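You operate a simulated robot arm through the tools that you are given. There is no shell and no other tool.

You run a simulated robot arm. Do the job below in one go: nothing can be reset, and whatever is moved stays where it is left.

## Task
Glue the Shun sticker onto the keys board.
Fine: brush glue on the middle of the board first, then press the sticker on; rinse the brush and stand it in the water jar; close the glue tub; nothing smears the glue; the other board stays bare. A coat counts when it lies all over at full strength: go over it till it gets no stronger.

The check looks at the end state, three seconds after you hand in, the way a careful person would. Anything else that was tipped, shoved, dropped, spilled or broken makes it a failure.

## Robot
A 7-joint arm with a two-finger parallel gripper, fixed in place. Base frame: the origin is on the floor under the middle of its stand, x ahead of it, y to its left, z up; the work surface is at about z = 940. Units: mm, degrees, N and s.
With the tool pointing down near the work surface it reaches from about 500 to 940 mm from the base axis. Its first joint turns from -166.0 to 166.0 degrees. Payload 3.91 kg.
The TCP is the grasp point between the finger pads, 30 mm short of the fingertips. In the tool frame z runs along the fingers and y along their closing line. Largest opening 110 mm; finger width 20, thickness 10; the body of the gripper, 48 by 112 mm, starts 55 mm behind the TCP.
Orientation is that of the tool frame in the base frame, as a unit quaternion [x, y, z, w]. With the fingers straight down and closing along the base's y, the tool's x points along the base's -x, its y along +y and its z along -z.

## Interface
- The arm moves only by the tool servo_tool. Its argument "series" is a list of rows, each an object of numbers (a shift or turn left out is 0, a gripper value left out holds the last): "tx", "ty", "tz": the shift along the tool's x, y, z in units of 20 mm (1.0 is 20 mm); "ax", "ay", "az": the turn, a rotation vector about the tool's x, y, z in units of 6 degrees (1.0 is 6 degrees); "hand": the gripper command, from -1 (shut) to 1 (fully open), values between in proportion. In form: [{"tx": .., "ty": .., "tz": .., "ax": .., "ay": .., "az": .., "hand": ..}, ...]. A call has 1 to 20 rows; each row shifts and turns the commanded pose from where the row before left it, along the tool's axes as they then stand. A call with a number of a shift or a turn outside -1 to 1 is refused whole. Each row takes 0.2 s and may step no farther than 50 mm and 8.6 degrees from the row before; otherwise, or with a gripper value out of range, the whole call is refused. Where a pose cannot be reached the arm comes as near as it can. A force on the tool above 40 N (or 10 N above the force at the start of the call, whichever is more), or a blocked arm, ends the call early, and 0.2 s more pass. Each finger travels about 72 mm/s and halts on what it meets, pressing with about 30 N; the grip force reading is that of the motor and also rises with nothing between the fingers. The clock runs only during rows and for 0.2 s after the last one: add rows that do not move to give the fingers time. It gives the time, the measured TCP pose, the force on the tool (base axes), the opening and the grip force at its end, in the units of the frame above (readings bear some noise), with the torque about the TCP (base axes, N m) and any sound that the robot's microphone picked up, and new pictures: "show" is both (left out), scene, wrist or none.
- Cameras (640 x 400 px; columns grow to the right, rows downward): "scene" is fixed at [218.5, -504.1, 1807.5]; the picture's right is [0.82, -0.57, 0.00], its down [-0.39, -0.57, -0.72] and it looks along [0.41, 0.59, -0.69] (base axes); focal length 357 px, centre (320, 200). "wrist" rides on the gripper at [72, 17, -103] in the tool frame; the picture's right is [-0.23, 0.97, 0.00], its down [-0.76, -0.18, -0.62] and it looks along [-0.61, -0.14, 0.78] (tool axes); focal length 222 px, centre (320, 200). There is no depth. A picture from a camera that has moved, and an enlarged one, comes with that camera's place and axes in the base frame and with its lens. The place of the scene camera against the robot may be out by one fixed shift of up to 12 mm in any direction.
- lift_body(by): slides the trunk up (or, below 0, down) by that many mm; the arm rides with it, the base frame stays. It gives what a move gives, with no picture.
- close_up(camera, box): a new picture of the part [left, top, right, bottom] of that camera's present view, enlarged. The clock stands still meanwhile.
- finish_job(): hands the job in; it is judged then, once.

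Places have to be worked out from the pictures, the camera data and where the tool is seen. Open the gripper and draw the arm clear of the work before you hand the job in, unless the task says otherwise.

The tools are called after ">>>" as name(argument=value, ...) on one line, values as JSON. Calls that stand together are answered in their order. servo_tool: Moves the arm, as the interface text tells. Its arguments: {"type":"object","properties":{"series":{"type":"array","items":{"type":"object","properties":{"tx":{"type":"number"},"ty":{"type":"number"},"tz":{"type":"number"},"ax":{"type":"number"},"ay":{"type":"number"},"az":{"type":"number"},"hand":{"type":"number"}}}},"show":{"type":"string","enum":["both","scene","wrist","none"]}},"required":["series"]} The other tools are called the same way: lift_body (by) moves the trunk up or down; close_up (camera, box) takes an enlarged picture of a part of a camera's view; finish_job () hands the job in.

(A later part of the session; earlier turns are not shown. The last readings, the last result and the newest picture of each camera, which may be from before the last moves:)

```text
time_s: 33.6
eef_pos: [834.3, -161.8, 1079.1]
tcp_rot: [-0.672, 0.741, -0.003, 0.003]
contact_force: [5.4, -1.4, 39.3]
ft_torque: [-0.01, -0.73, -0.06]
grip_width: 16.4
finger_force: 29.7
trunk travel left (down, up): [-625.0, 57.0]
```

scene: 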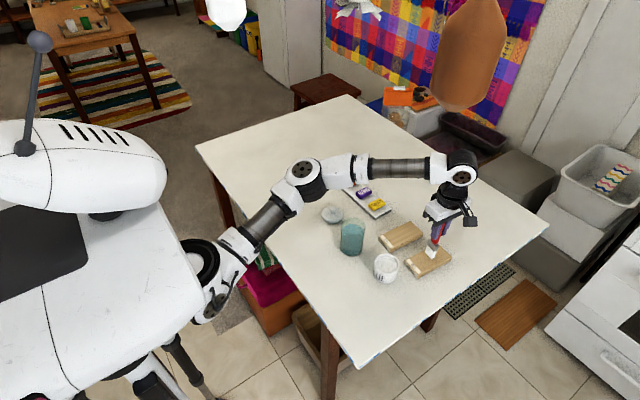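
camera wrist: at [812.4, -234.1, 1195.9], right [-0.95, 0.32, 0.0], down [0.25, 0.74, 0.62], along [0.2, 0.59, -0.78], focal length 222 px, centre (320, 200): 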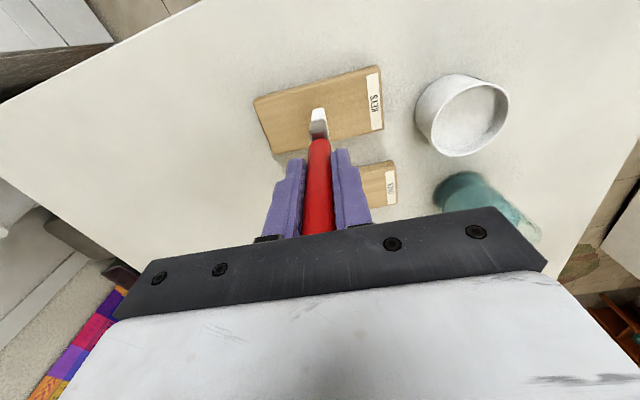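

Contact at TCP z ≈ 1079 with 39 N, too hard. The command is about 6 mm below the surface, so I'll ease up 5 mm and read the force.

>>> servo_tool(series=[{"tz": -0.15}, {"tz": -0.1}, {}], show="none")

>>> close_up(camera="wrist", box=[270, 80, 370, 150])

>>> close_up(camera="scene", box=[400, 225, 460, 285])

```text
time_s: 34.4
eef_pos: [835.0, -162.4, 1076.9]
tcp_rot: [-0.672, 0.741, 0.001, 0.001]
contact_force: [2.1, -2.4, 18.7]
ft_torque: [-0.15, -0.31, -0.05]
grip_width: 16.3
finger_force: 30.3
trunk travel left (down, up): [-625.0, 57.0]
```

```text
5.71 times, centred on (320, 115) of wrist
camera zoom: at [811.2, -234.5, 1180.0], right [-0.95, 0.32, 0.0], down [0.25, 0.74, 0.62], along [0.2, 0.59, -0.78], focal length 1269 px, centre (320, 686)
```

zoom: 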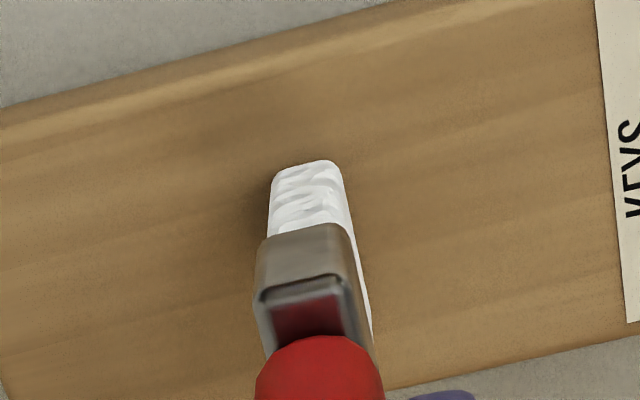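

```text
6.67 times, centred on (430, 255) of scene
camera zoom: at [218.5, -504.1, 1807.5], right [0.82, -0.57, 0.0], down [-0.39, -0.57, -0.72], along [0.41, 0.59, -0.69], focal length 2378 px, centre (-413, -167)
```

zoom: 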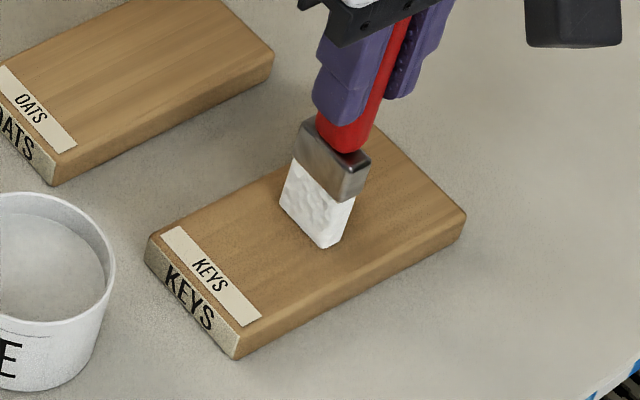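

Board hasn't moved. Force is 18.7 N; I'll ease up another 2 mm and read again, since I want only a few newtons while stroking.

>>> servo_tool(series=[{"tz": -0.1}, {}, {}], show="none")

```text
time_s: 35.2
eef_pos: [835.6, -161.1, 1077.6]
tcp_rot: [-0.672, 0.741, 0.002, 0.001]
contact_force: [0.0, 0.4, 0.0]
ft_torque: [-0.04, -0.02, 0.0]
grip_width: 16.7
finger_force: 30.3
trunk travel left (down, up): [-625.0, 57.0]
```

>>> servo_tool(series=[{"tz": 0.03}, {}], show="none")

>>> servo_tool(series=[{"tz": 0.03}, {}], show="none")

```text
time_s: 35.8
eef_pos: [836.1, -162.1, 1077.9]
tcp_rot: [-0.671, 0.741, 0.0, 0.001]
contact_force: [0.0, 0.0, -0.5]
ft_torque: [-0.02, 0.02, 0.03]
grip_width: 16.2
finger_force: 30.5
trunk travel left (down, up): [-625.0, 57.0]
```

```text
time_s: 36.4
eef_pos: [835.7, -163.0, 1077.1]
tcp_rot: [-0.671, 0.742, 0.001, 0.001]
contact_force: [0.3, 1.2, 0.0]
ft_torque: [0.02, 0.0, -0.01]
grip_width: 16.2
finger_force: 30.3
trunk travel left (down, up): [-625.0, 57.0]
```

No contact yet; continuing in 0.6 mm steps.

>>> servo_tool(series=[{"tz": 0.03}, {}], show="none")

>>> servo_tool(series=[{"tz": 0.03}, {}], show="none")

```text
time_s: 37.0
eef_pos: [835.7, -162.4, 1078.7]
tcp_rot: [-0.672, 0.741, 0.0, 0.001]
contact_force: [0.3, 0.6, 3.6]
ft_torque: [0.01, -0.05, -0.01]
grip_width: 16.3
finger_force: 29.7
trunk travel left (down, up): [-625.0, 57.0]
```

```text
time_s: 37.6
eef_pos: [835.8, -162.9, 1077.3]
tcp_rot: [-0.671, 0.741, 0.0, 0.001]
contact_force: [2.1, 0.2, 8.3]
ft_torque: [-0.03, -0.2, 0.0]
grip_width: 16.1
finger_force: 30.1
trunk travel left (down, up): [-625.0, 57.0]
```

Contact is now 8 N. I'll make a first short stroke along the board toward +x and check the trace and that the board stays put.

>>> servo_tool(series=[{"ty": -0.25}, {"ty": -0.3}, {"ty": -0.3}, {"ty": -0.3}, {"ty": -0.25}, {}], show="none")

>>> close_up(camera="wrist", box=[220, 60, 420, 170])

>>> close_up(camera="scene", box=[400, 225, 460, 285])

```text
time_s: 39.0
eef_pos: [863.4, -165.0, 1078.1]
tcp_rot: [-0.671, 0.741, 0.0, 0.001]
contact_force: [-2.0, 0.5, 8.1]
ft_torque: [0.09, 0.3, 0.03]
grip_width: 16.4
finger_force: 30.1
trunk travel left (down, up): [-625.0, 57.0]
```

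```text
3.20 times, centred on (320, 115) of wrist
camera zoom: at [839.7, -236.9, 1180.3], right [-0.95, 0.32, 0.0], down [0.25, 0.74, 0.62], along [0.2, 0.59, -0.78], focal length 711 px, centre (320, 472)
```

zoom: 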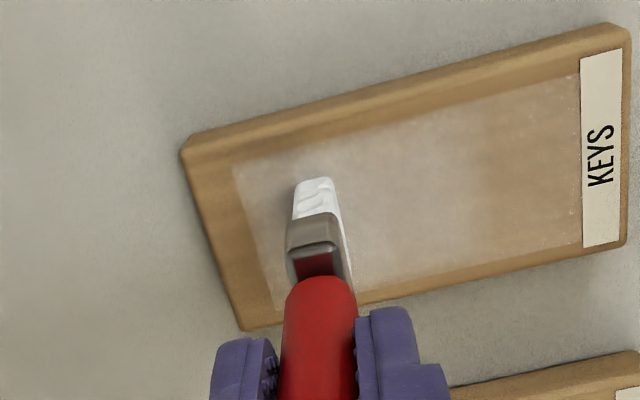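

```text
6.67 times, centred on (430, 255) of scene
camera zoom: at [218.5, -504.1, 1807.5], right [0.82, -0.57, 0.0], down [-0.39, -0.57, -0.72], along [0.41, 0.59, -0.69], focal length 2378 px, centre (-413, -167)
```

zoom: 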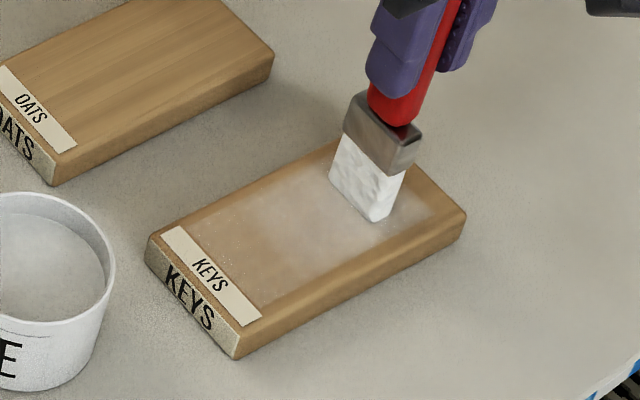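

A coat patch appears as a rectangle about 100 × 48 mm in the board's middle (centre ≈ (836.5, −160)), faint so far, and the board hasn't shifted. I'll paint lanes along it: first out to the far end, over to the +y lane, then back toward the label end.

>>> servo_tool(series=[{"ty": -0.4}, {"ty": -0.4}, {"tx": -0.28}, {"tx": -0.28}, {"ty": 0.36}, {"ty": 0.36}, {"ty": 0.36}, {"ty": 0.36}, {"ty": 0.36}, {"ty": 0.36}, {"ty": 0.36}, {"ty": 0.36}, {"ty": 0.36}, {"ty": 0.36}, {"ty": 0.36}, {"ty": 0.36}, {}], show="none")

>>> close_up(camera="wrist", box=[200, 50, 440, 170])

>>> close_up(camera="scene", box=[400, 225, 460, 285])

```text
time_s: 42.6
eef_pos: [794.1, -146.9, 1077.4]
tcp_rot: [-0.672, 0.741, 0.0, 0.002]
contact_force: [5.8, 0.6, 16.8]
ft_torque: [0.02, -0.59, 0.0]
grip_width: 16.5
finger_force: 30.2
trunk travel left (down, up): [-625.0, 57.0]
```

```text
2.67 times, centred on (320, 110) of wrist
camera zoom: at [770.5, -219.3, 1180.2], right [-0.95, 0.32, 0.0], down [0.25, 0.74, 0.62], along [0.2, 0.59, -0.78], focal length 592 px, centre (320, 440)
```

zoom: 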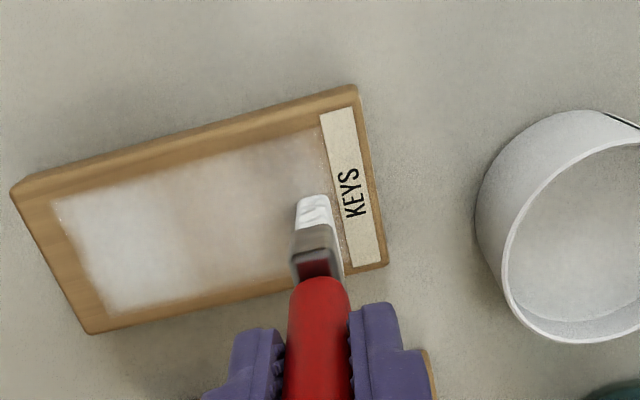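

```text
6.67 times, centred on (430, 255) of scene
camera zoom: at [218.5, -504.1, 1807.5], right [0.82, -0.57, 0.0], down [-0.39, -0.57, -0.72], along [0.41, 0.59, -0.69], focal length 2378 px, centre (-413, -167)
```

zoom: 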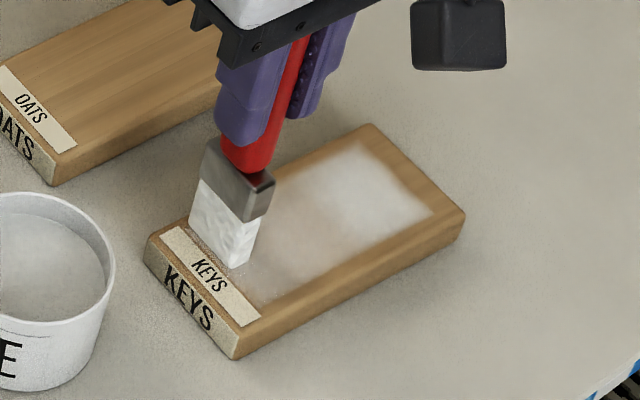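

The coat is building well and the board hasn't moved. Force rose to 17 N, so I'll ease up 0.6 mm, shift to the −y lane and stroke to the far end.

>>> servo_tool(series=[{"tz": -0.03}, {"tx": 0.3}, {"tx": 0.3}, {"tx": 0.3}, {"tx": 0.2}, {"ty": -0.36}, {"ty": -0.36}, {"ty": -0.36}, {"ty": -0.36}, {"ty": -0.36}, {"ty": -0.36}, {"ty": -0.36}, {"ty": -0.36}, {"ty": -0.36}, {"ty": -0.36}, {"ty": -0.36}, {"ty": -0.36}, {}], show="none")

>>> close_up(camera="wrist", box=[200, 50, 440, 170])

>>> close_up(camera="scene", box=[400, 225, 460, 285])

```text
time_s: 46.4
eef_pos: [878.0, -178.1, 1077.1]
tcp_rot: [-0.672, 0.741, 0.0, 0.001]
contact_force: [-1.5, -0.3, 6.7]
ft_torque: [-0.03, 0.21, 0.01]
grip_width: 16.6
finger_force: 29.9
trunk travel left (down, up): [-625.0, 57.0]
```

```text
2.67 times, centred on (320, 110) of wrist
camera zoom: at [854.7, -249.4, 1180.3], right [-0.95, 0.32, 0.0], down [0.25, 0.74, 0.62], along [0.2, 0.59, -0.78], focal length 592 px, centre (320, 440)
```

zoom: 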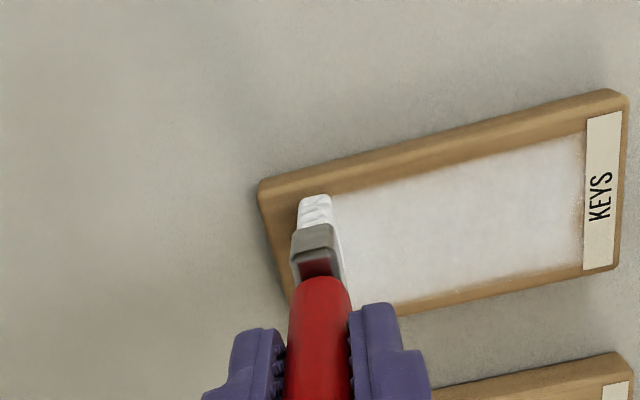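

```text
6.67 times, centred on (430, 255) of scene
camera zoom: at [218.5, -504.1, 1807.5], right [0.82, -0.57, 0.0], down [-0.39, -0.57, -0.72], along [0.41, 0.59, -0.69], focal length 2378 px, centre (-413, -167)
```

zoom: 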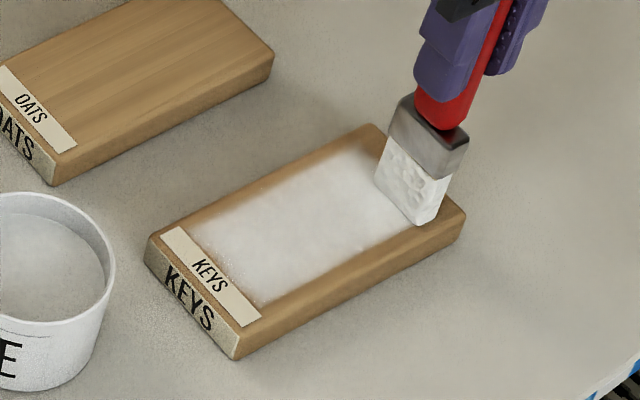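

Nearly all white now; the far corners and the long edges still look thinner. Second lap: across to the +y lane at the far end and back toward the label.

>>> servo_tool(series=[{"tx": -0.3}, {"tx": -0.3}, {"tx": -0.3}, {"tx": -0.3}, {"ty": 0.36}, {"ty": 0.36}, {"ty": 0.36}, {"ty": 0.36}, {"ty": 0.36}, {"ty": 0.36}, {"ty": 0.36}, {"ty": 0.36}, {"ty": 0.36}, {"ty": 0.36}, {"ty": 0.36}, {"ty": 0.36}, {}], show="none")

>>> close_up(camera="wrist", box=[200, 50, 440, 170])

>>> close_up(camera="scene", box=[400, 225, 460, 285])

```text
time_s: 50.0
eef_pos: [794.8, -145.4, 1077.6]
tcp_rot: [-0.672, 0.741, 0.001, 0.001]
contact_force: [3.5, 0.0, 10.0]
ft_torque: [-0.06, -0.34, 0.01]
grip_width: 16.6
finger_force: 29.5
trunk travel left (down, up): [-625.0, 57.0]
```

```text
2.67 times, centred on (320, 110) of wrist
camera zoom: at [770.7, -217.1, 1180.3], right [-0.95, 0.32, 0.0], down [0.25, 0.74, 0.62], along [0.2, 0.59, -0.78], focal length 592 px, centre (320, 440)
```

zoom: 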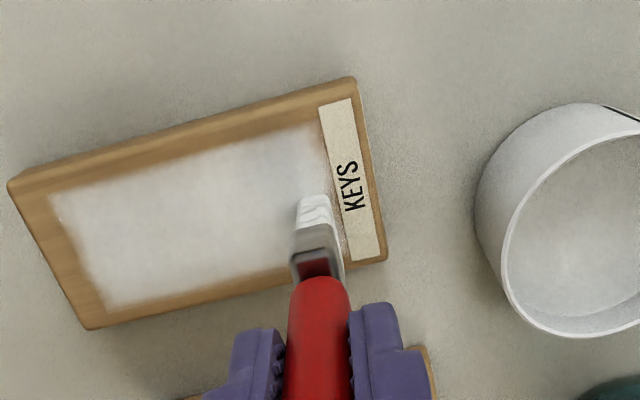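

```text
6.67 times, centred on (430, 255) of scene
camera zoom: at [218.5, -504.1, 1807.5], right [0.82, -0.57, 0.0], down [-0.39, -0.57, -0.72], along [0.41, 0.59, -0.69], focal length 2378 px, centre (-413, -167)
```

zoom: 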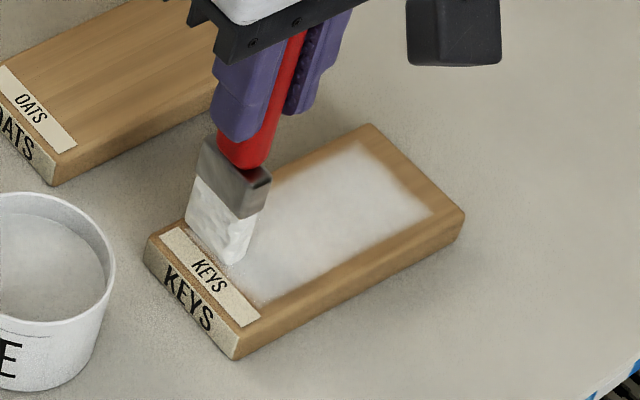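

Coat is smoother. One more −y lane pass to the far end, then I'll lift and inspect the whole patch.

>>> servo_tool(series=[{"tx": 0.3}, {"tx": 0.3}, {"tx": 0.3}, {"tx": 0.25}, {"ty": -0.36}, {"ty": -0.36}, {"ty": -0.36}, {"ty": -0.36}, {"ty": -0.36}, {"ty": -0.36}, {"ty": -0.36}, {"ty": -0.36}, {"ty": -0.36}, {"ty": -0.36}, {"ty": -0.36}, {"ty": -0.36}, {}], show="none")

>>> servo_tool(series=[{"tx": -0.3}, {"tx": -0.3}, {"tx": -0.3}, {"tx": -0.3}, {"ty": 0.2}, {"tz": -0.5}, {"tz": -1}, {"tz": -1}, {"tz": -1}, {}], show="both")

>>> close_up(camera="wrist", box=[240, 50, 400, 170])

>>> close_up(camera="scene", box=[400, 225, 460, 285])

```text
time_s: 53.6
eef_pos: [878.0, -176.2, 1078.4]
tcp_rot: [-0.671, 0.741, -0.001, 0.001]
contact_force: [-2.6, 0.1, 7.2]
ft_torque: [0.0, 0.26, 0.04]
grip_width: 16.7
finger_force: 30.0
trunk travel left (down, up): [-625.0, 57.0]
```

```text
time_s: 55.8
eef_pos: [877.7, -152.2, 1145.7]
tcp_rot: [-0.671, 0.742, 0.0, 0.001]
contact_force: [0.2, 0.1, -1.4]
ft_torque: [-0.03, -0.01, 0.03]
grip_width: 16.4
finger_force: 29.4
trunk travel left (down, up): [-625.0, 57.0]
camera wrist: at [854.4, -224.3, 1249.8], right [-0.95, 0.32, 0.0], down [0.25, 0.74, 0.62], along [0.2, 0.59, -0.78], focal length 222 px, centre (320, 200)
```

scene: 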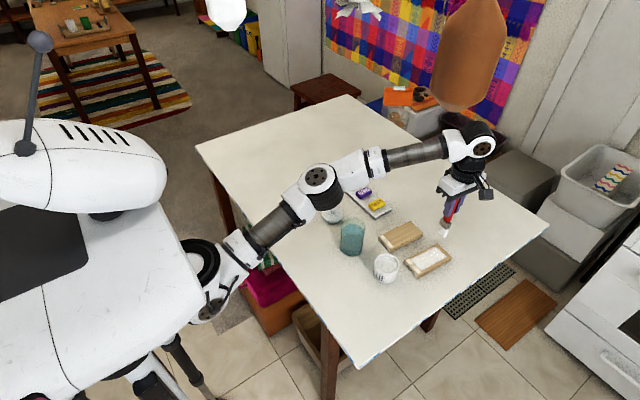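
wrist: 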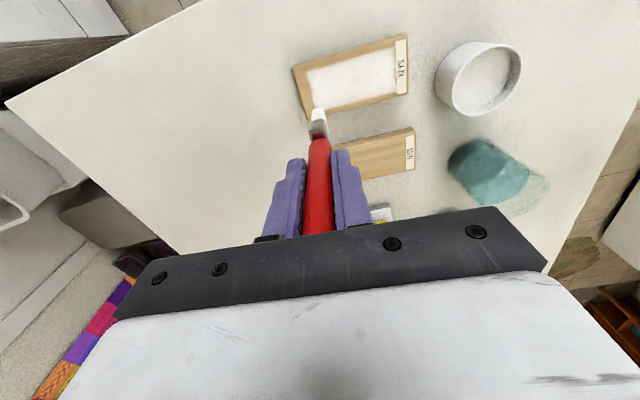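

```text
3.33 times, centred on (320, 110) of wrist
camera zoom: at [854.4, -224.3, 1249.8], right [-0.95, 0.32, 0.0], down [0.25, 0.74, 0.62], along [0.2, 0.59, -0.78], focal length 740 px, centre (320, 500)
```

zoom: 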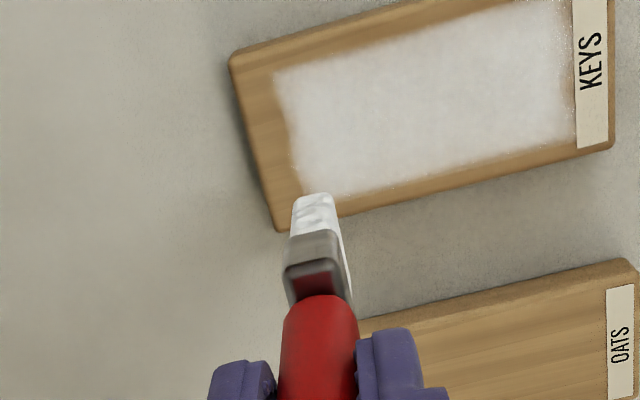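

```text
6.67 times, centred on (430, 255) of scene
camera zoom: at [218.5, -504.1, 1807.5], right [0.82, -0.57, 0.0], down [-0.39, -0.57, -0.72], along [0.41, 0.59, -0.69], focal length 2378 px, centre (-413, -167)
```

zoom: 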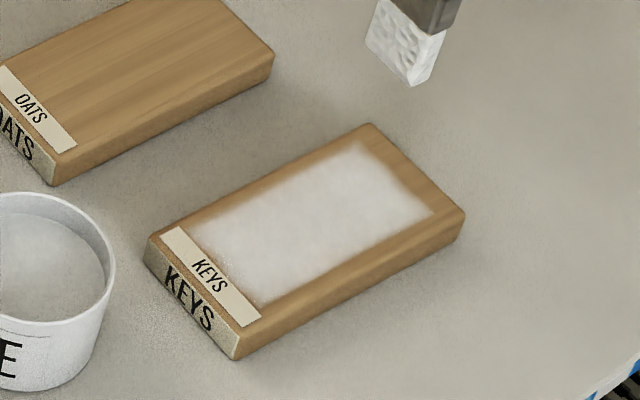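

The coat looks white and fairly even, though slightly see-through. I'll re-dip and go over it again to see if it gets stronger; the glue surface should be met at TCP z ≈ 1096.5.

>>> servo_tool(series=[{"tz": -1}, {"ty": 0.97, "tx": -0.065}, {"ty": 0.97, "tx": -0.065}, {"ty": 0.97, "tx": -0.065}, {"ty": 0.97, "tx": -0.065}, {"ty": 0.97, "tx": -0.065}, {"ty": 0.97, "tx": -0.065}, {"ty": 0.97, "tx": -0.065}, {"ty": 0.97, "tx": -0.065}, {"ty": 0.97, "tx": -0.065}, {"tz": 1}, {"tz": 1}, {"tz": 0.8}, {}], show="both")

>>> close_up(camera="wrist", box=[240, 50, 400, 170])

>>> close_up(camera="scene", box=[360, 210, 460, 290])

```text
time_s: 58.8
eef_pos: [705.3, -123.8, 1110.4]
tcp_rot: [-0.671, 0.741, 0.001, 0.001]
contact_force: [-0.3, 0.1, -0.9]
ft_torque: [-0.02, -0.01, 0.01]
grip_width: 16.6
finger_force: 30.2
trunk travel left (down, up): [-625.0, 57.0]
camera wrist: at [680.9, -195.0, 1213.5], right [-0.95, 0.32, 0.0], down [0.25, 0.74, 0.62], along [0.2, 0.59, -0.78], focal length 222 px, centre (320, 200)
```

scene: 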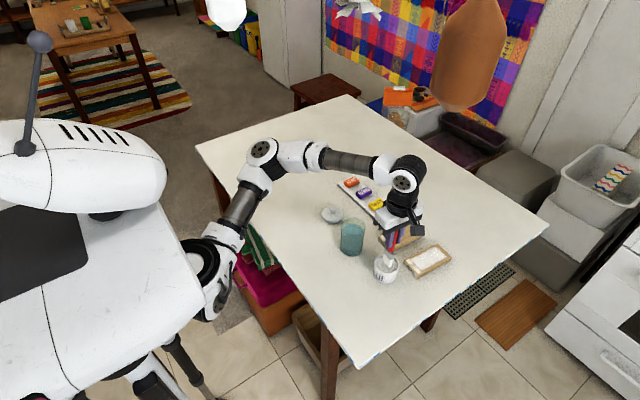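
wrist: 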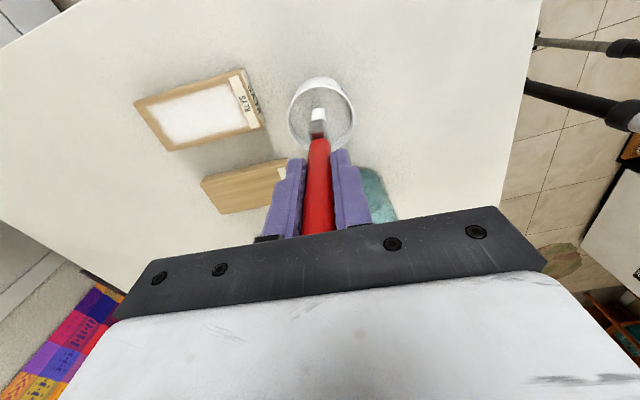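

```text
3.33 times, centred on (320, 110) of wrist
camera zoom: at [680.9, -195.0, 1213.5], right [-0.95, 0.32, 0.0], down [0.25, 0.74, 0.62], along [0.2, 0.59, -0.78], focal length 740 px, centre (320, 500)
```

zoom: 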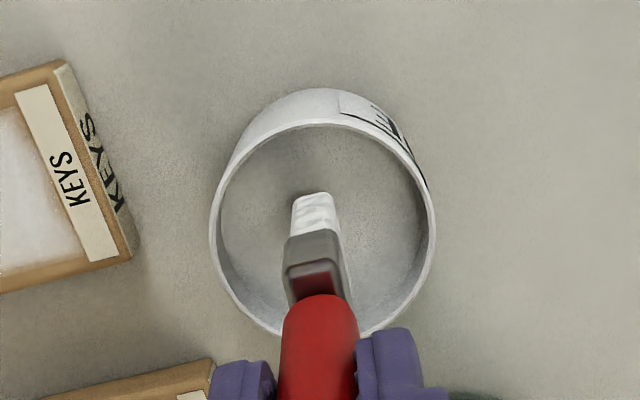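

```text
5.00 times, centred on (410, 250) of scene
camera zoom: at [218.5, -504.1, 1807.5], right [0.82, -0.57, 0.0], down [-0.39, -0.57, -0.72], along [0.41, 0.59, -0.69], focal length 1783 px, centre (-130, -50)
```

zoom: 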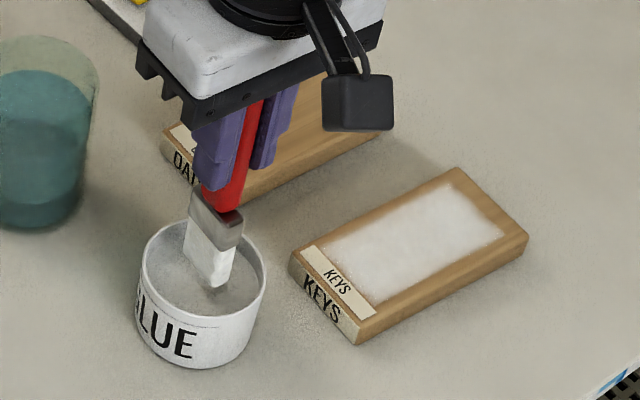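

Brush is centred over the glue. Lowering gently until light contact.

>>> servo_tool(series=[{"tz": 0.25}, {"tz": 0.2}, {"tz": 0.05}, {}], show="none")

>>> servo_tool(series=[{"tz": 0.05}, {"tz": 0.03}, {}], show="none")

```text
time_s: 59.8
eef_pos: [704.6, -122.8, 1101.2]
tcp_rot: [-0.672, 0.741, 0.0, 0.001]
contact_force: [-0.6, -0.1, -0.7]
ft_torque: [0.0, -0.01, 0.0]
grip_width: 16.3
finger_force: 30.3
trunk travel left (down, up): [-625.0, 57.0]
```

```text
time_s: 60.6
eef_pos: [705.2, -123.8, 1099.6]
tcp_rot: [-0.671, 0.741, 0.001, 0.001]
contact_force: [0.2, -0.3, 0.0]
ft_torque: [-0.02, 0.0, 0.01]
grip_width: 16.3
finger_force: 29.4
trunk travel left (down, up): [-625.0, 57.0]
```

>>> servo_tool(series=[{"tz": 0.05}, {"tz": 0.04}, {}], show="none")

>>> servo_tool(series=[{"tz": 0.04}, {"tz": 0.03}, {}], show="none")

>>> close_up(camera="wrist", box=[280, 70, 360, 150])

```text
time_s: 61.4
eef_pos: [705.3, -123.3, 1097.4]
tcp_rot: [-0.671, 0.742, 0.0, 0.001]
contact_force: [-1.0, 0.5, -0.1]
ft_torque: [0.02, 0.01, -0.01]
grip_width: 16.2
finger_force: 29.6
trunk travel left (down, up): [-625.0, 57.0]
```

```text
time_s: 62.2
eef_pos: [705.1, -123.7, 1095.6]
tcp_rot: [-0.672, 0.741, -0.001, -0.001]
contact_force: [0.1, -0.6, 0.3]
ft_torque: [-0.02, -0.01, 0.0]
grip_width: 16.3
finger_force: 29.4
trunk travel left (down, up): [-625.0, 57.0]
```

```text
5.00 times, centred on (320, 110) of wrist
camera zoom: at [681.3, -195.4, 1198.8], right [-0.95, 0.32, 0.0], down [0.25, 0.74, 0.62], along [0.2, 0.59, -0.78], focal length 1111 px, centre (320, 650)
```

zoom: 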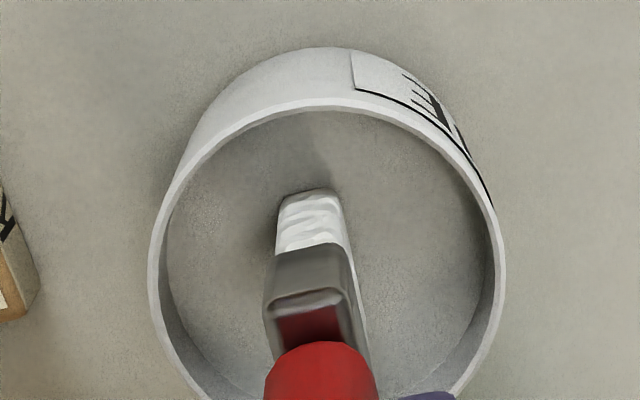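

>>> servo_tool(series=[{"tz": 0.04}, {"tz": 0.03}, {}], show="none")

>>> servo_tool(series=[{"tz": 0.04}, {"tz": 0.03}, {}], show="none")

```text
time_s: 63.0
eef_pos: [705.7, -123.5, 1097.0]
tcp_rot: [-0.671, 0.742, 0.0, 0.001]
contact_force: [0.2, 0.3, 9.0]
ft_torque: [0.01, -0.12, -0.02]
grip_width: 16.2
finger_force: 29.8
trunk travel left (down, up): [-625.0, 57.0]
```

```text
time_s: 63.8
eef_pos: [702.9, -123.4, 1094.0]
tcp_rot: [-0.672, 0.741, -0.001, 0.002]
contact_force: [4.0, -0.2, 23.6]
ft_torque: [0.0, -0.37, 0.0]
grip_width: 16.2
finger_force: 30.3
trunk travel left (down, up): [-625.0, 57.0]
```

Contact made (24 N). Lifting out and moving back over the board patch, stopping about 10 mm above it.

>>> servo_tool(series=[{"tz": -0.3}, {"tz": -0.7}, {"tz": -0.8}, {"tz": -0.8}, {}, {"ty": -0.871, "tx": 0.202}, {"ty": -0.871, "tx": 0.202}, {"ty": -0.871, "tx": 0.202}, {"ty": -0.871, "tx": 0.202}, {"ty": -0.871, "tx": 0.202}, {"ty": -0.871, "tx": 0.202}, {"tz": 0.8}, {"tz": 0.8}, {"tz": 0.4}, {"tz": 0.2}, {}], show="none")

>>> close_up(camera="wrist", box=[200, 50, 440, 170])

>>> close_up(camera="scene", box=[360, 210, 460, 290])

```text
time_s: 67.2
eef_pos: [806.3, -157.1, 1102.0]
tcp_rot: [-0.671, 0.741, 0.001, 0.001]
contact_force: [-0.4, 0.9, -0.4]
ft_torque: [-0.04, -0.02, 0.01]
grip_width: 16.3
finger_force: 30.1
trunk travel left (down, up): [-625.0, 57.0]
```

```text
2.67 times, centred on (320, 110) of wrist
camera zoom: at [782.9, -229.6, 1203.9], right [-0.95, 0.32, 0.0], down [0.25, 0.74, 0.62], along [0.2, 0.59, -0.78], focal length 592 px, centre (320, 440)
```

zoom: 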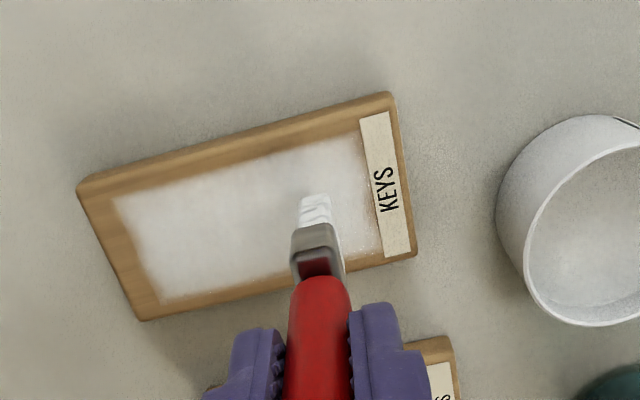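

```text
5.00 times, centred on (410, 250) of scene
camera zoom: at [218.5, -504.1, 1807.5], right [0.82, -0.57, 0.0], down [-0.39, -0.57, -0.72], along [0.41, 0.59, -0.69], focal length 1783 px, centre (-130, -50)
```

zoom: 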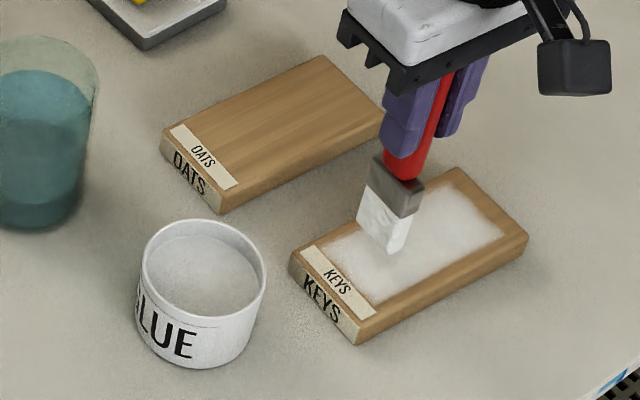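

Re-loaded brush over the patch. Lowering to just above contact, then fine steps.

>>> servo_tool(series=[{"tz": 0.4}, {"tz": 0.4}, {"tz": 0.2}, {"tz": 0.05}, {}], show="none")

>>> servo_tool(series=[{"tz": 0.05}, {"tz": 0.04}, {}], show="none")

>>> servo_tool(series=[{"tz": 0.03}, {"tz": 0.03}, {}], show="none")

```text
time_s: 68.4
eef_pos: [806.1, -158.3, 1081.5]
tcp_rot: [-0.671, 0.741, 0.0, 0.001]
contact_force: [-1.0, -0.1, 0.1]
ft_torque: [0.02, -0.04, -0.02]
grip_width: 16.2
finger_force: 29.6
trunk travel left (down, up): [-625.0, 57.0]
```

```text
time_s: 69.2
eef_pos: [805.7, -157.3, 1078.5]
tcp_rot: [-0.67, 0.742, 0.0, 0.001]
contact_force: [-0.1, 0.4, -0.2]
ft_torque: [0.0, -0.02, 0.03]
grip_width: 16.2
finger_force: 29.5
trunk travel left (down, up): [-625.0, 57.0]
```

```text
time_s: 70.0
eef_pos: [806.6, -157.8, 1078.0]
tcp_rot: [-0.671, 0.742, 0.001, 0.001]
contact_force: [1.7, 0.6, 2.8]
ft_torque: [-0.07, -0.12, 0.04]
grip_width: 16.3
finger_force: 29.9
trunk travel left (down, up): [-625.0, 57.0]
```

Light contact. Now the +y lane: out to the label end corner, then a full stroke to the far end.

>>> servo_tool(series=[{"tz": 0.03}, {"ty": 0.33}, {"ty": 0.33}, {"tx": -0.27}, {"tx": -0.27}, {"ty": -0.36}, {"ty": -0.36}, {"ty": -0.36}, {"ty": -0.36}, {"ty": -0.36}, {"ty": -0.36}, {"ty": -0.36}, {"ty": -0.36}, {"ty": -0.36}, {"ty": -0.36}, {"ty": -0.36}, {"ty": -0.36}, {}], show="none")

>>> servo_tool(series=[{"tx": 0.3}, {"tx": 0.3}, {"tx": 0.3}, {"tx": 0.22}, {"ty": 0.36}, {"ty": 0.36}, {"ty": 0.36}, {"ty": 0.36}, {"ty": 0.36}, {"ty": 0.36}, {"ty": 0.36}, {"ty": 0.36}, {"ty": 0.36}, {"ty": 0.36}, {"ty": 0.36}, {"ty": 0.36}, {}], show="none")

>>> close_up(camera="wrist", box=[200, 50, 440, 170])

>>> close_up(camera="scene", box=[400, 225, 460, 285])

```text
time_s: 73.8
eef_pos: [878.8, -154.3, 1077.5]
tcp_rot: [-0.67, 0.742, 0.0, 0.001]
contact_force: [-1.9, 1.6, 8.4]
ft_torque: [0.06, 0.29, -0.02]
grip_width: 16.1
finger_force: 29.6
trunk travel left (down, up): [-625.0, 57.0]
```

```text
time_s: 77.4
eef_pos: [791.1, -167.3, 1077.8]
tcp_rot: [-0.672, 0.741, 0.0, 0.001]
contact_force: [4.3, -0.6, 13.9]
ft_torque: [-0.01, -0.46, 0.01]
grip_width: 16.3
finger_force: 29.9
trunk travel left (down, up): [-625.0, 57.0]
```

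```text
2.67 times, centred on (320, 110) of wrist
camera zoom: at [767.7, -239.5, 1180.3], right [-0.95, 0.32, 0.0], down [0.25, 0.74, 0.62], along [0.2, 0.59, -0.78], focal length 592 px, centre (320, 440)
```

zoom: 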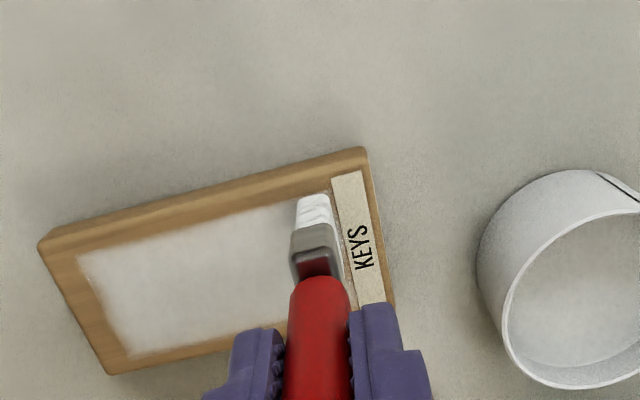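

```text
6.67 times, centred on (430, 255) of scene
camera zoom: at [218.5, -504.1, 1807.5], right [0.82, -0.57, 0.0], down [-0.39, -0.57, -0.72], along [0.41, 0.59, -0.69], focal length 2378 px, centre (-413, -167)
```

zoom: 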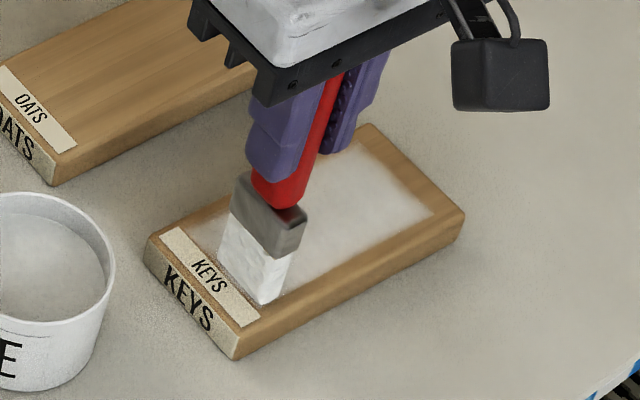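

The patch is uniformly white now. One pass down the centre lane, then lift and compare strength.

>>> servo_tool(series=[{"tz": -0.02, "tx": -0.27}, {"tx": -0.27}, {"ty": -0.36}, {"ty": -0.36}, {"ty": -0.36}, {"ty": -0.36}, {"ty": -0.36}, {"ty": -0.36}, {"ty": -0.36}, {"ty": -0.36}, {"ty": -0.36}, {"ty": -0.36}, {"ty": -0.36}, {"ty": -0.36}, {"tx": -0.27}, {"tx": -0.27}, {"tz": -0.5}, {"tz": -1}, {"tz": -1}, {}], show="none")

>>> close_up(camera="wrist", box=[240, 50, 440, 170])

>>> close_up(camera="scene", box=[400, 225, 460, 285])

```text
time_s: 81.6
eef_pos: [880.8, -155.1, 1127.0]
tcp_rot: [-0.671, 0.741, 0.0, 0.001]
contact_force: [-0.7, 0.2, -1.2]
ft_torque: [-0.02, -0.01, -0.02]
grip_width: 16.2
finger_force: 30.1
trunk travel left (down, up): [-625.0, 57.0]
```

```text
3.20 times, centred on (340, 110) of wrist
camera zoom: at [857.3, -226.7, 1230.2], right [-0.95, 0.32, 0.0], down [0.25, 0.74, 0.62], along [0.2, 0.59, -0.78], focal length 711 px, centre (256, 488)
```

zoom: 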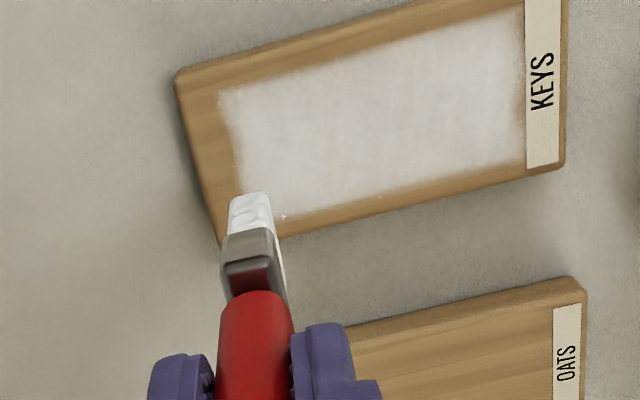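

```text
6.67 times, centred on (430, 255) of scene
camera zoom: at [218.5, -504.1, 1807.5], right [0.82, -0.57, 0.0], down [-0.39, -0.57, -0.72], along [0.41, 0.59, -0.69], focal length 2378 px, centre (-413, -167)
```

zoom: 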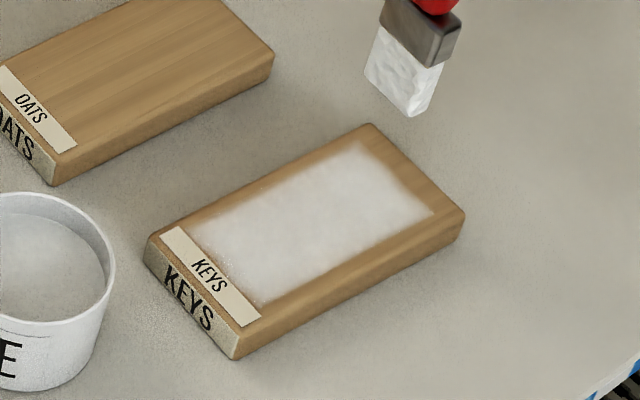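

Compared with before the re-dip, the coat looks the same, so it seems saturated. Let me look closely at the edges.

>>> close_up(camera="wrist", box=[300, 45, 420, 125])

>>> close_up(camera="scene", box=[412, 238, 452, 278])

```text
5.00 times, centred on (360, 85) of wrist
camera zoom: at [857.3, -226.7, 1230.2], right [-0.95, 0.32, 0.0], down [0.25, 0.74, 0.62], along [0.2, 0.59, -0.78], focal length 1111 px, centre (120, 775)
```

zoom: 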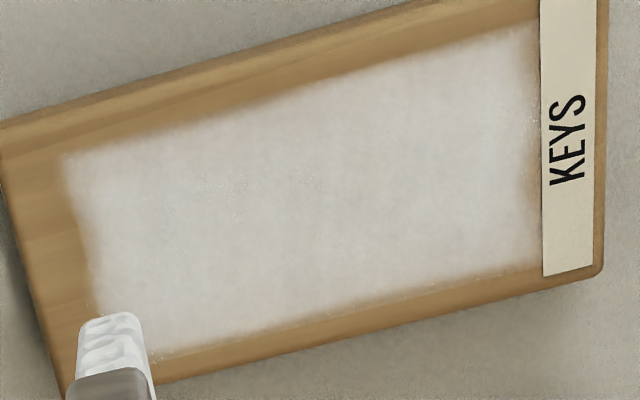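

```text
10.00 times, centred on (432, 258) of scene
camera zoom: at [218.5, -504.1, 1807.5], right [0.82, -0.57, 0.0], down [-0.39, -0.57, -0.72], along [0.41, 0.59, -0.69], focal length 3566 px, centre (-800, -380)
```

zoom: 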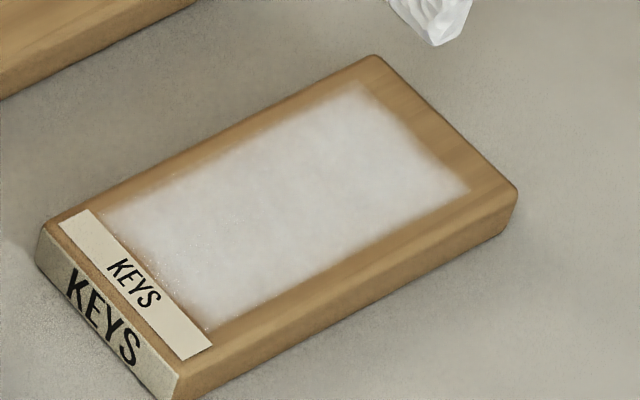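

The coat is even and saturated over the whole patch, with a soft border only. Now rinse: raise, go back along the KEYS board and past the tub (not over the OATS board), and turn the yaw back.

>>> servo_tool(series=[{"tz": -1}, {"tz": -1}, {"tz": -1}, {"tz": -1}, {"tz": -1}, {"ty": 0.922}, {"ty": 0.922}, {"ty": 0.922}, {"ty": 0.922}, {"ty": 0.922}, {"ty": 0.922}, {"ty": 0.922}, {"ty": 0.922}, {"ty": 0.922}, {"az": -0.95}, {}], show="scene")

```text
time_s: 85.0
eef_pos: [872.4, -155.2, 1216.5]
tcp_rot: [0.707, -0.707, -0.001, 0.0]
contact_force: [0.3, 0.4, 0.0]
ft_torque: [0.01, 0.0, 0.01]
grip_width: 16.4
finger_force: 30.0
out of reach, approached as far as the arm can: row 5, 6, 7, 8, 9, 10, 11, 12, 13, 14
trunk travel left (down, up): [-625.0, 57.0]
```

scene: 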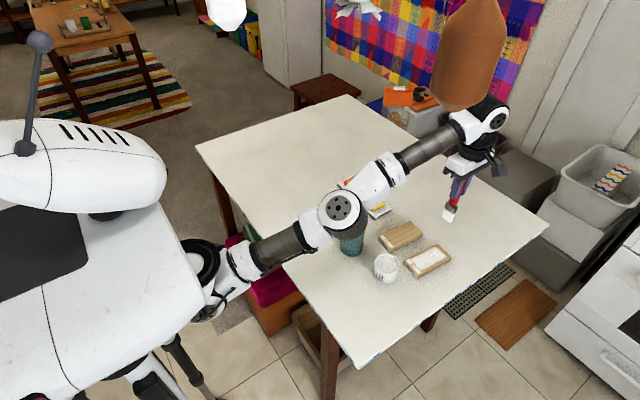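

The arm stalled at the edge of its reach up high, at (872, −155, 1216). I'll drop 40 mm and then move inward.

>>> servo_tool(series=[{"tz": 1}, {"tz": 1}, {"ty": 0.5}, {"ty": 1}, {"ty": 1}, {}], show="scene")

```text
time_s: 86.4
eef_pos: [875.9, -169.0, 1201.4]
tcp_rot: [-0.707, 0.707, 0.001, 0.0]
contact_force: [-0.4, -0.3, -0.3]
ft_torque: [-0.01, 0.02, -0.02]
grip_width: 16.5
finger_force: 29.3
out of reach, approached as far as the arm can: row 1, 2, 3, 4, 5
trunk travel left (down, up): [-625.0, 57.0]
```

scene: 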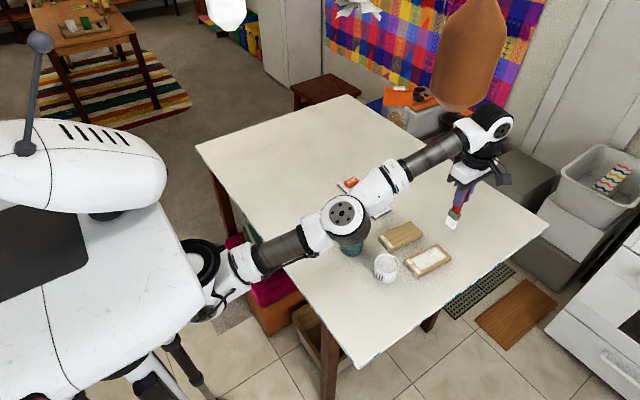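

The arm is stretched nearly straight, so inward commands stall. I'll test a single small downward row to see how it responds.

>>> servo_tool(series=[{"tz": 0.5}, {}], show="none")

```text
time_s: 87.0
eef_pos: [879.2, -169.4, 1191.9]
tcp_rot: [-0.707, 0.707, 0.001, 0.0]
contact_force: [0.5, 0.3, -1.1]
ft_torque: [0.0, 0.0, -0.01]
grip_width: 16.6
finger_force: 30.1
out of reach, approached as far as the arm can: row 1
trunk travel left (down, up): [-625.0, 57.0]
```

Going down slid the arm outward, so it is pinned at full stretch or a joint limit. I'll turn the wrist a little back toward its neutral yaw and try a small inward move.

>>> servo_tool(series=[{"az": 1}, {"az": 1}, {"az": 1}, {"ty": 0.5}, {"ty": 0.5}, {}], show="scene")

```text
time_s: 88.4
eef_pos: [875.9, -168.5, 1200.6]
tcp_rot: [-0.588, 0.809, 0.001, 0.0]
contact_force: [0.3, 0.2, -0.7]
ft_torque: [-0.01, 0.01, 0.0]
grip_width: 16.6
finger_force: 30.4
out of reach, approached as far as the arm can: row 4, 5
trunk travel left (down, up): [-625.0, 57.0]
```

scene: 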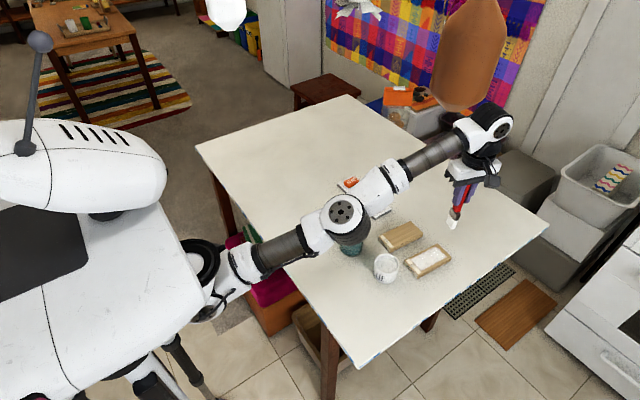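

It behaves like sliding on a sphere: moving down goes outward, moving in goes up. So I'll command motion straight toward the shoulder (inward and down along the arm's line), so bending the elbow is the only way to comply.

>>> servo_tool(series=[{"tx": 0.117, "ty": 0.943, "tz": 0.31}, {"tx": 0.117, "ty": 0.943, "tz": 0.31}, {}], show="scene")

```text
time_s: 89.2
eef_pos: [876.2, -167.5, 1200.8]
tcp_rot: [-0.588, 0.809, 0.001, 0.001]
contact_force: [-0.4, -0.2, 0.0]
ft_torque: [0.01, -0.02, 0.03]
grip_width: 16.5
finger_force: 29.9
out of reach, approached as far as the arm can: row 1, 2
trunk travel left (down, up): [-625.0, 57.0]
```

scene: 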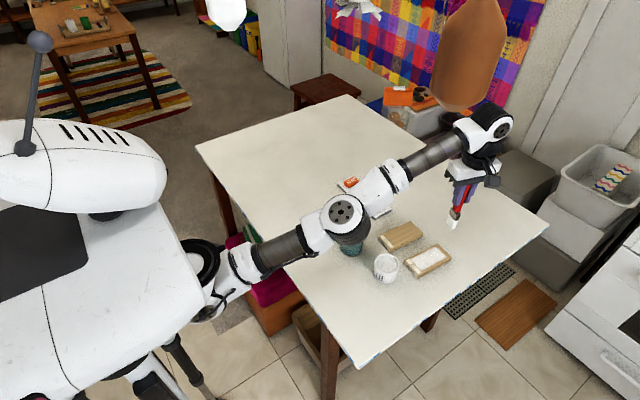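

No motion at all, so the elbow is at its straight singularity. Moving down along the reach sphere should bend the elbow the natural way. The tip is ~120 mm above the board, so I'll go down 60 mm while drifting slightly outward.

>>> servo_tool(series=[{"tz": 1, "ty": -0.3}, {"tz": 1, "ty": -0.25}, {"tz": 1, "ty": -0.2}, {}], show="scene")

```text
time_s: 90.2
eef_pos: [898.6, -175.7, 1142.9]
tcp_rot: [-0.587, 0.809, 0.001, 0.0]
contact_force: [0.3, 0.2, -1.1]
ft_torque: [0.01, 0.01, 0.0]
grip_width: 16.4
finger_force: 29.3
out of reach, approached as far as the arm can: row 2, 3
trunk travel left (down, up): [-625.0, 57.0]
```

scene: 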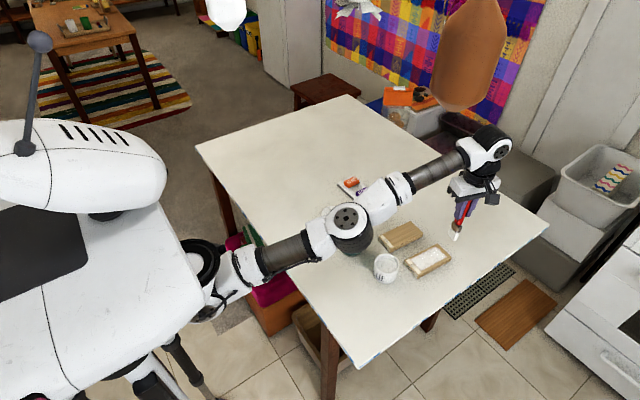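

It went down to z 1143. Now a small inward test at this lower height.

>>> servo_tool(series=[{"ty": 0.15}, {"ty": 0.15}, {"ty": 0.15}, {}], show="none")

```text
time_s: 91.2
eef_pos: [896.9, -174.2, 1143.7]
tcp_rot: [-0.588, 0.809, 0.001, 0.0]
contact_force: [0.0, -0.8, -1.0]
ft_torque: [-0.03, 0.01, -0.03]
grip_width: 16.2
finger_force: 29.3
out of reach, approached as far as the arm can: row 1, 3
trunk travel left (down, up): [-625.0, 57.0]
```

Row 2 succeeded, so tiny steps do work. I'll send many small inward steps.

>>> servo_tool(series=[{"ty": 0.08}, {"ty": 0.08}, {"ty": 0.08}, {"ty": 0.08}, {"ty": 0.08}, {"ty": 0.08}, {"ty": 0.08}, {"ty": 0.08}, {"ty": 0.08}, {"ty": 0.08}, {"ty": 0.08}, {"ty": 0.08}, {"ty": 0.08}, {"ty": 0.08}, {"ty": 0.08}, {"ty": 0.08}, {"ty": 0.08}, {"ty": 0.08}, {"ty": 0.08}, {}], show="scene")

```text
time_s: 95.4
eef_pos: [895.3, -171.9, 1151.6]
tcp_rot: [-0.587, 0.81, 0.001, 0.0]
contact_force: [-0.7, -0.4, 0.0]
ft_torque: [0.0, 0.01, -0.06]
grip_width: 16.2
finger_force: 30.3
out of reach, approached as far as the arm can: row 2, 5, 7, 9, 12, 14, 17, 19
trunk travel left (down, up): [-625.0, 57.0]
```

scene: 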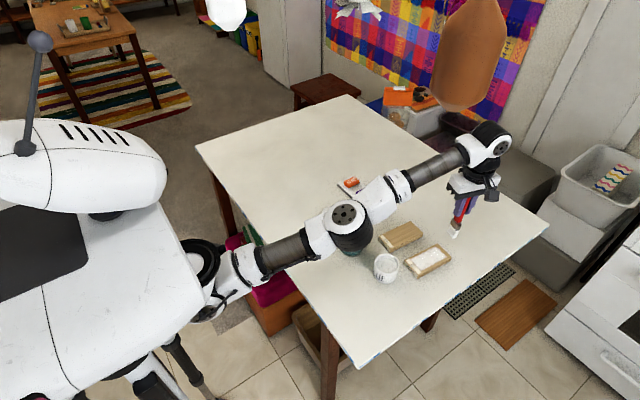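

Inward steps just slide up the sphere. Pitching the hand about the wrist should make the elbow share the turn and bend, with the brush tip swinging inward and up over empty space. I'll do about 24° in 4° rows while keeping the wrist roughly in place.

>>> servo_tool(series=[{"tx": 0.097, "ty": 0.779, "ax": -0.661, "ay": 0.083}, {"tx": 0.097, "ty": 0.779, "ax": -0.661, "ay": 0.083}, {"tx": 0.097, "ty": 0.779, "ax": -0.661, "ay": 0.083}, {"tx": 0.097, "ty": 0.779, "ax": -0.661, "ay": 0.083}, {"tx": 0.097, "ty": 0.779, "ax": -0.661, "ay": 0.083}, {"tx": 0.097, "ty": 0.779, "ax": -0.661, "ay": 0.083}, {}], show="scene")

```text
time_s: 97.0
eef_pos: [811.1, -159.4, 1150.3]
tcp_rot: [-0.572, 0.799, 0.138, -0.124]
contact_force: [0.1, -0.3, -0.8]
ft_torque: [-0.01, 0.01, 0.01]
grip_width: 16.4
finger_force: 29.6
out of reach, approached as far as the arm can: row 2, 6
trunk travel left (down, up): [-625.0, 57.0]
```

scene: 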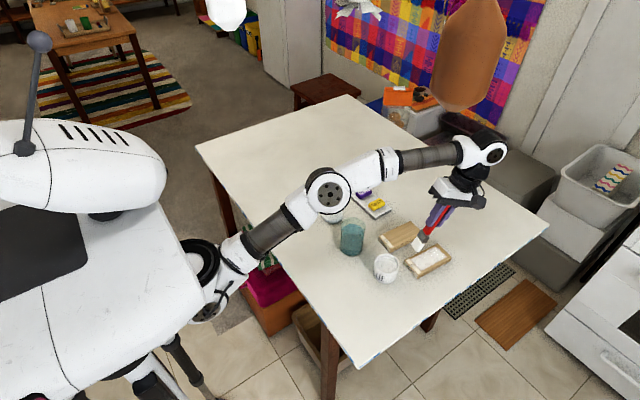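

It worked: the elbow has bent upward again. Continuing straight inward along −x with this tilt; the tip is at z ≈ 1041, clear of everything.

>>> servo_tool(series=[{"tx": 0.315, "ty": 0.88, "tz": 0.356}, {"tx": 0.315, "ty": 0.88, "tz": 0.356}, {"tx": 0.315, "ty": 0.88, "tz": 0.356}, {}], show="scene")

```text
time_s: 98.0
eef_pos: [751.6, -160.3, 1150.7]
tcp_rot: [-0.572, 0.799, 0.137, -0.124]
contact_force: [-0.3, 0.1, -1.1]
ft_torque: [-0.01, 0.01, -0.01]
grip_width: 16.3
finger_force: 30.2
trunk travel left (down, up): [-625.0, 57.0]
```

scene: 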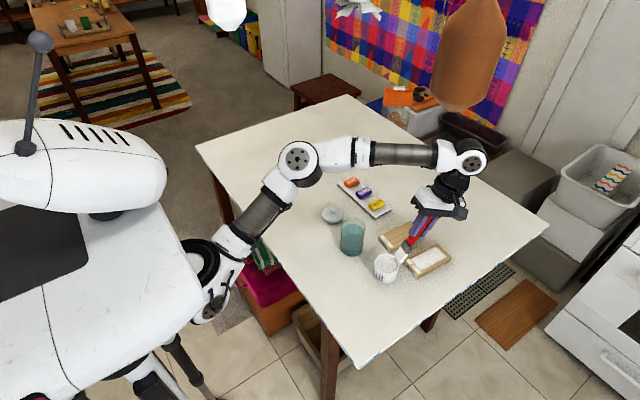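

Free movement again. Now leveling the tool, restoring yaw to −90°, and raising.

>>> servo_tool(series=[{"ax": 0.886, "ay": -0.099}, {"ax": 0.886, "ay": -0.099}, {"ax": 0.886, "ay": -0.099}, {"ax": 0.886, "ay": -0.099}, {"az": -1}, {"az": -1}, {"az": -1}, {"tz": -1}, {"tz": -1}, {"tz": -1}, {}], show="scene")

```text
time_s: 100.4
eef_pos: [751.9, -158.6, 1211.3]
tcp_rot: [-0.702, 0.712, -0.001, 0.001]
contact_force: [0.3, 0.5, 0.0]
ft_torque: [0.0, 0.0, 0.0]
grip_width: 16.4
finger_force: 29.6
trunk travel left (down, up): [-625.0, 57.0]
```

scene: 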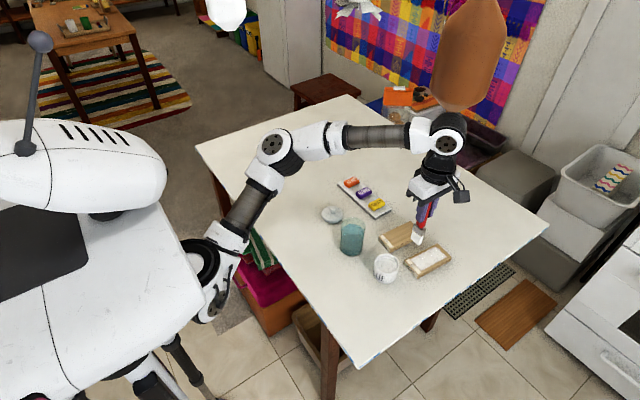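

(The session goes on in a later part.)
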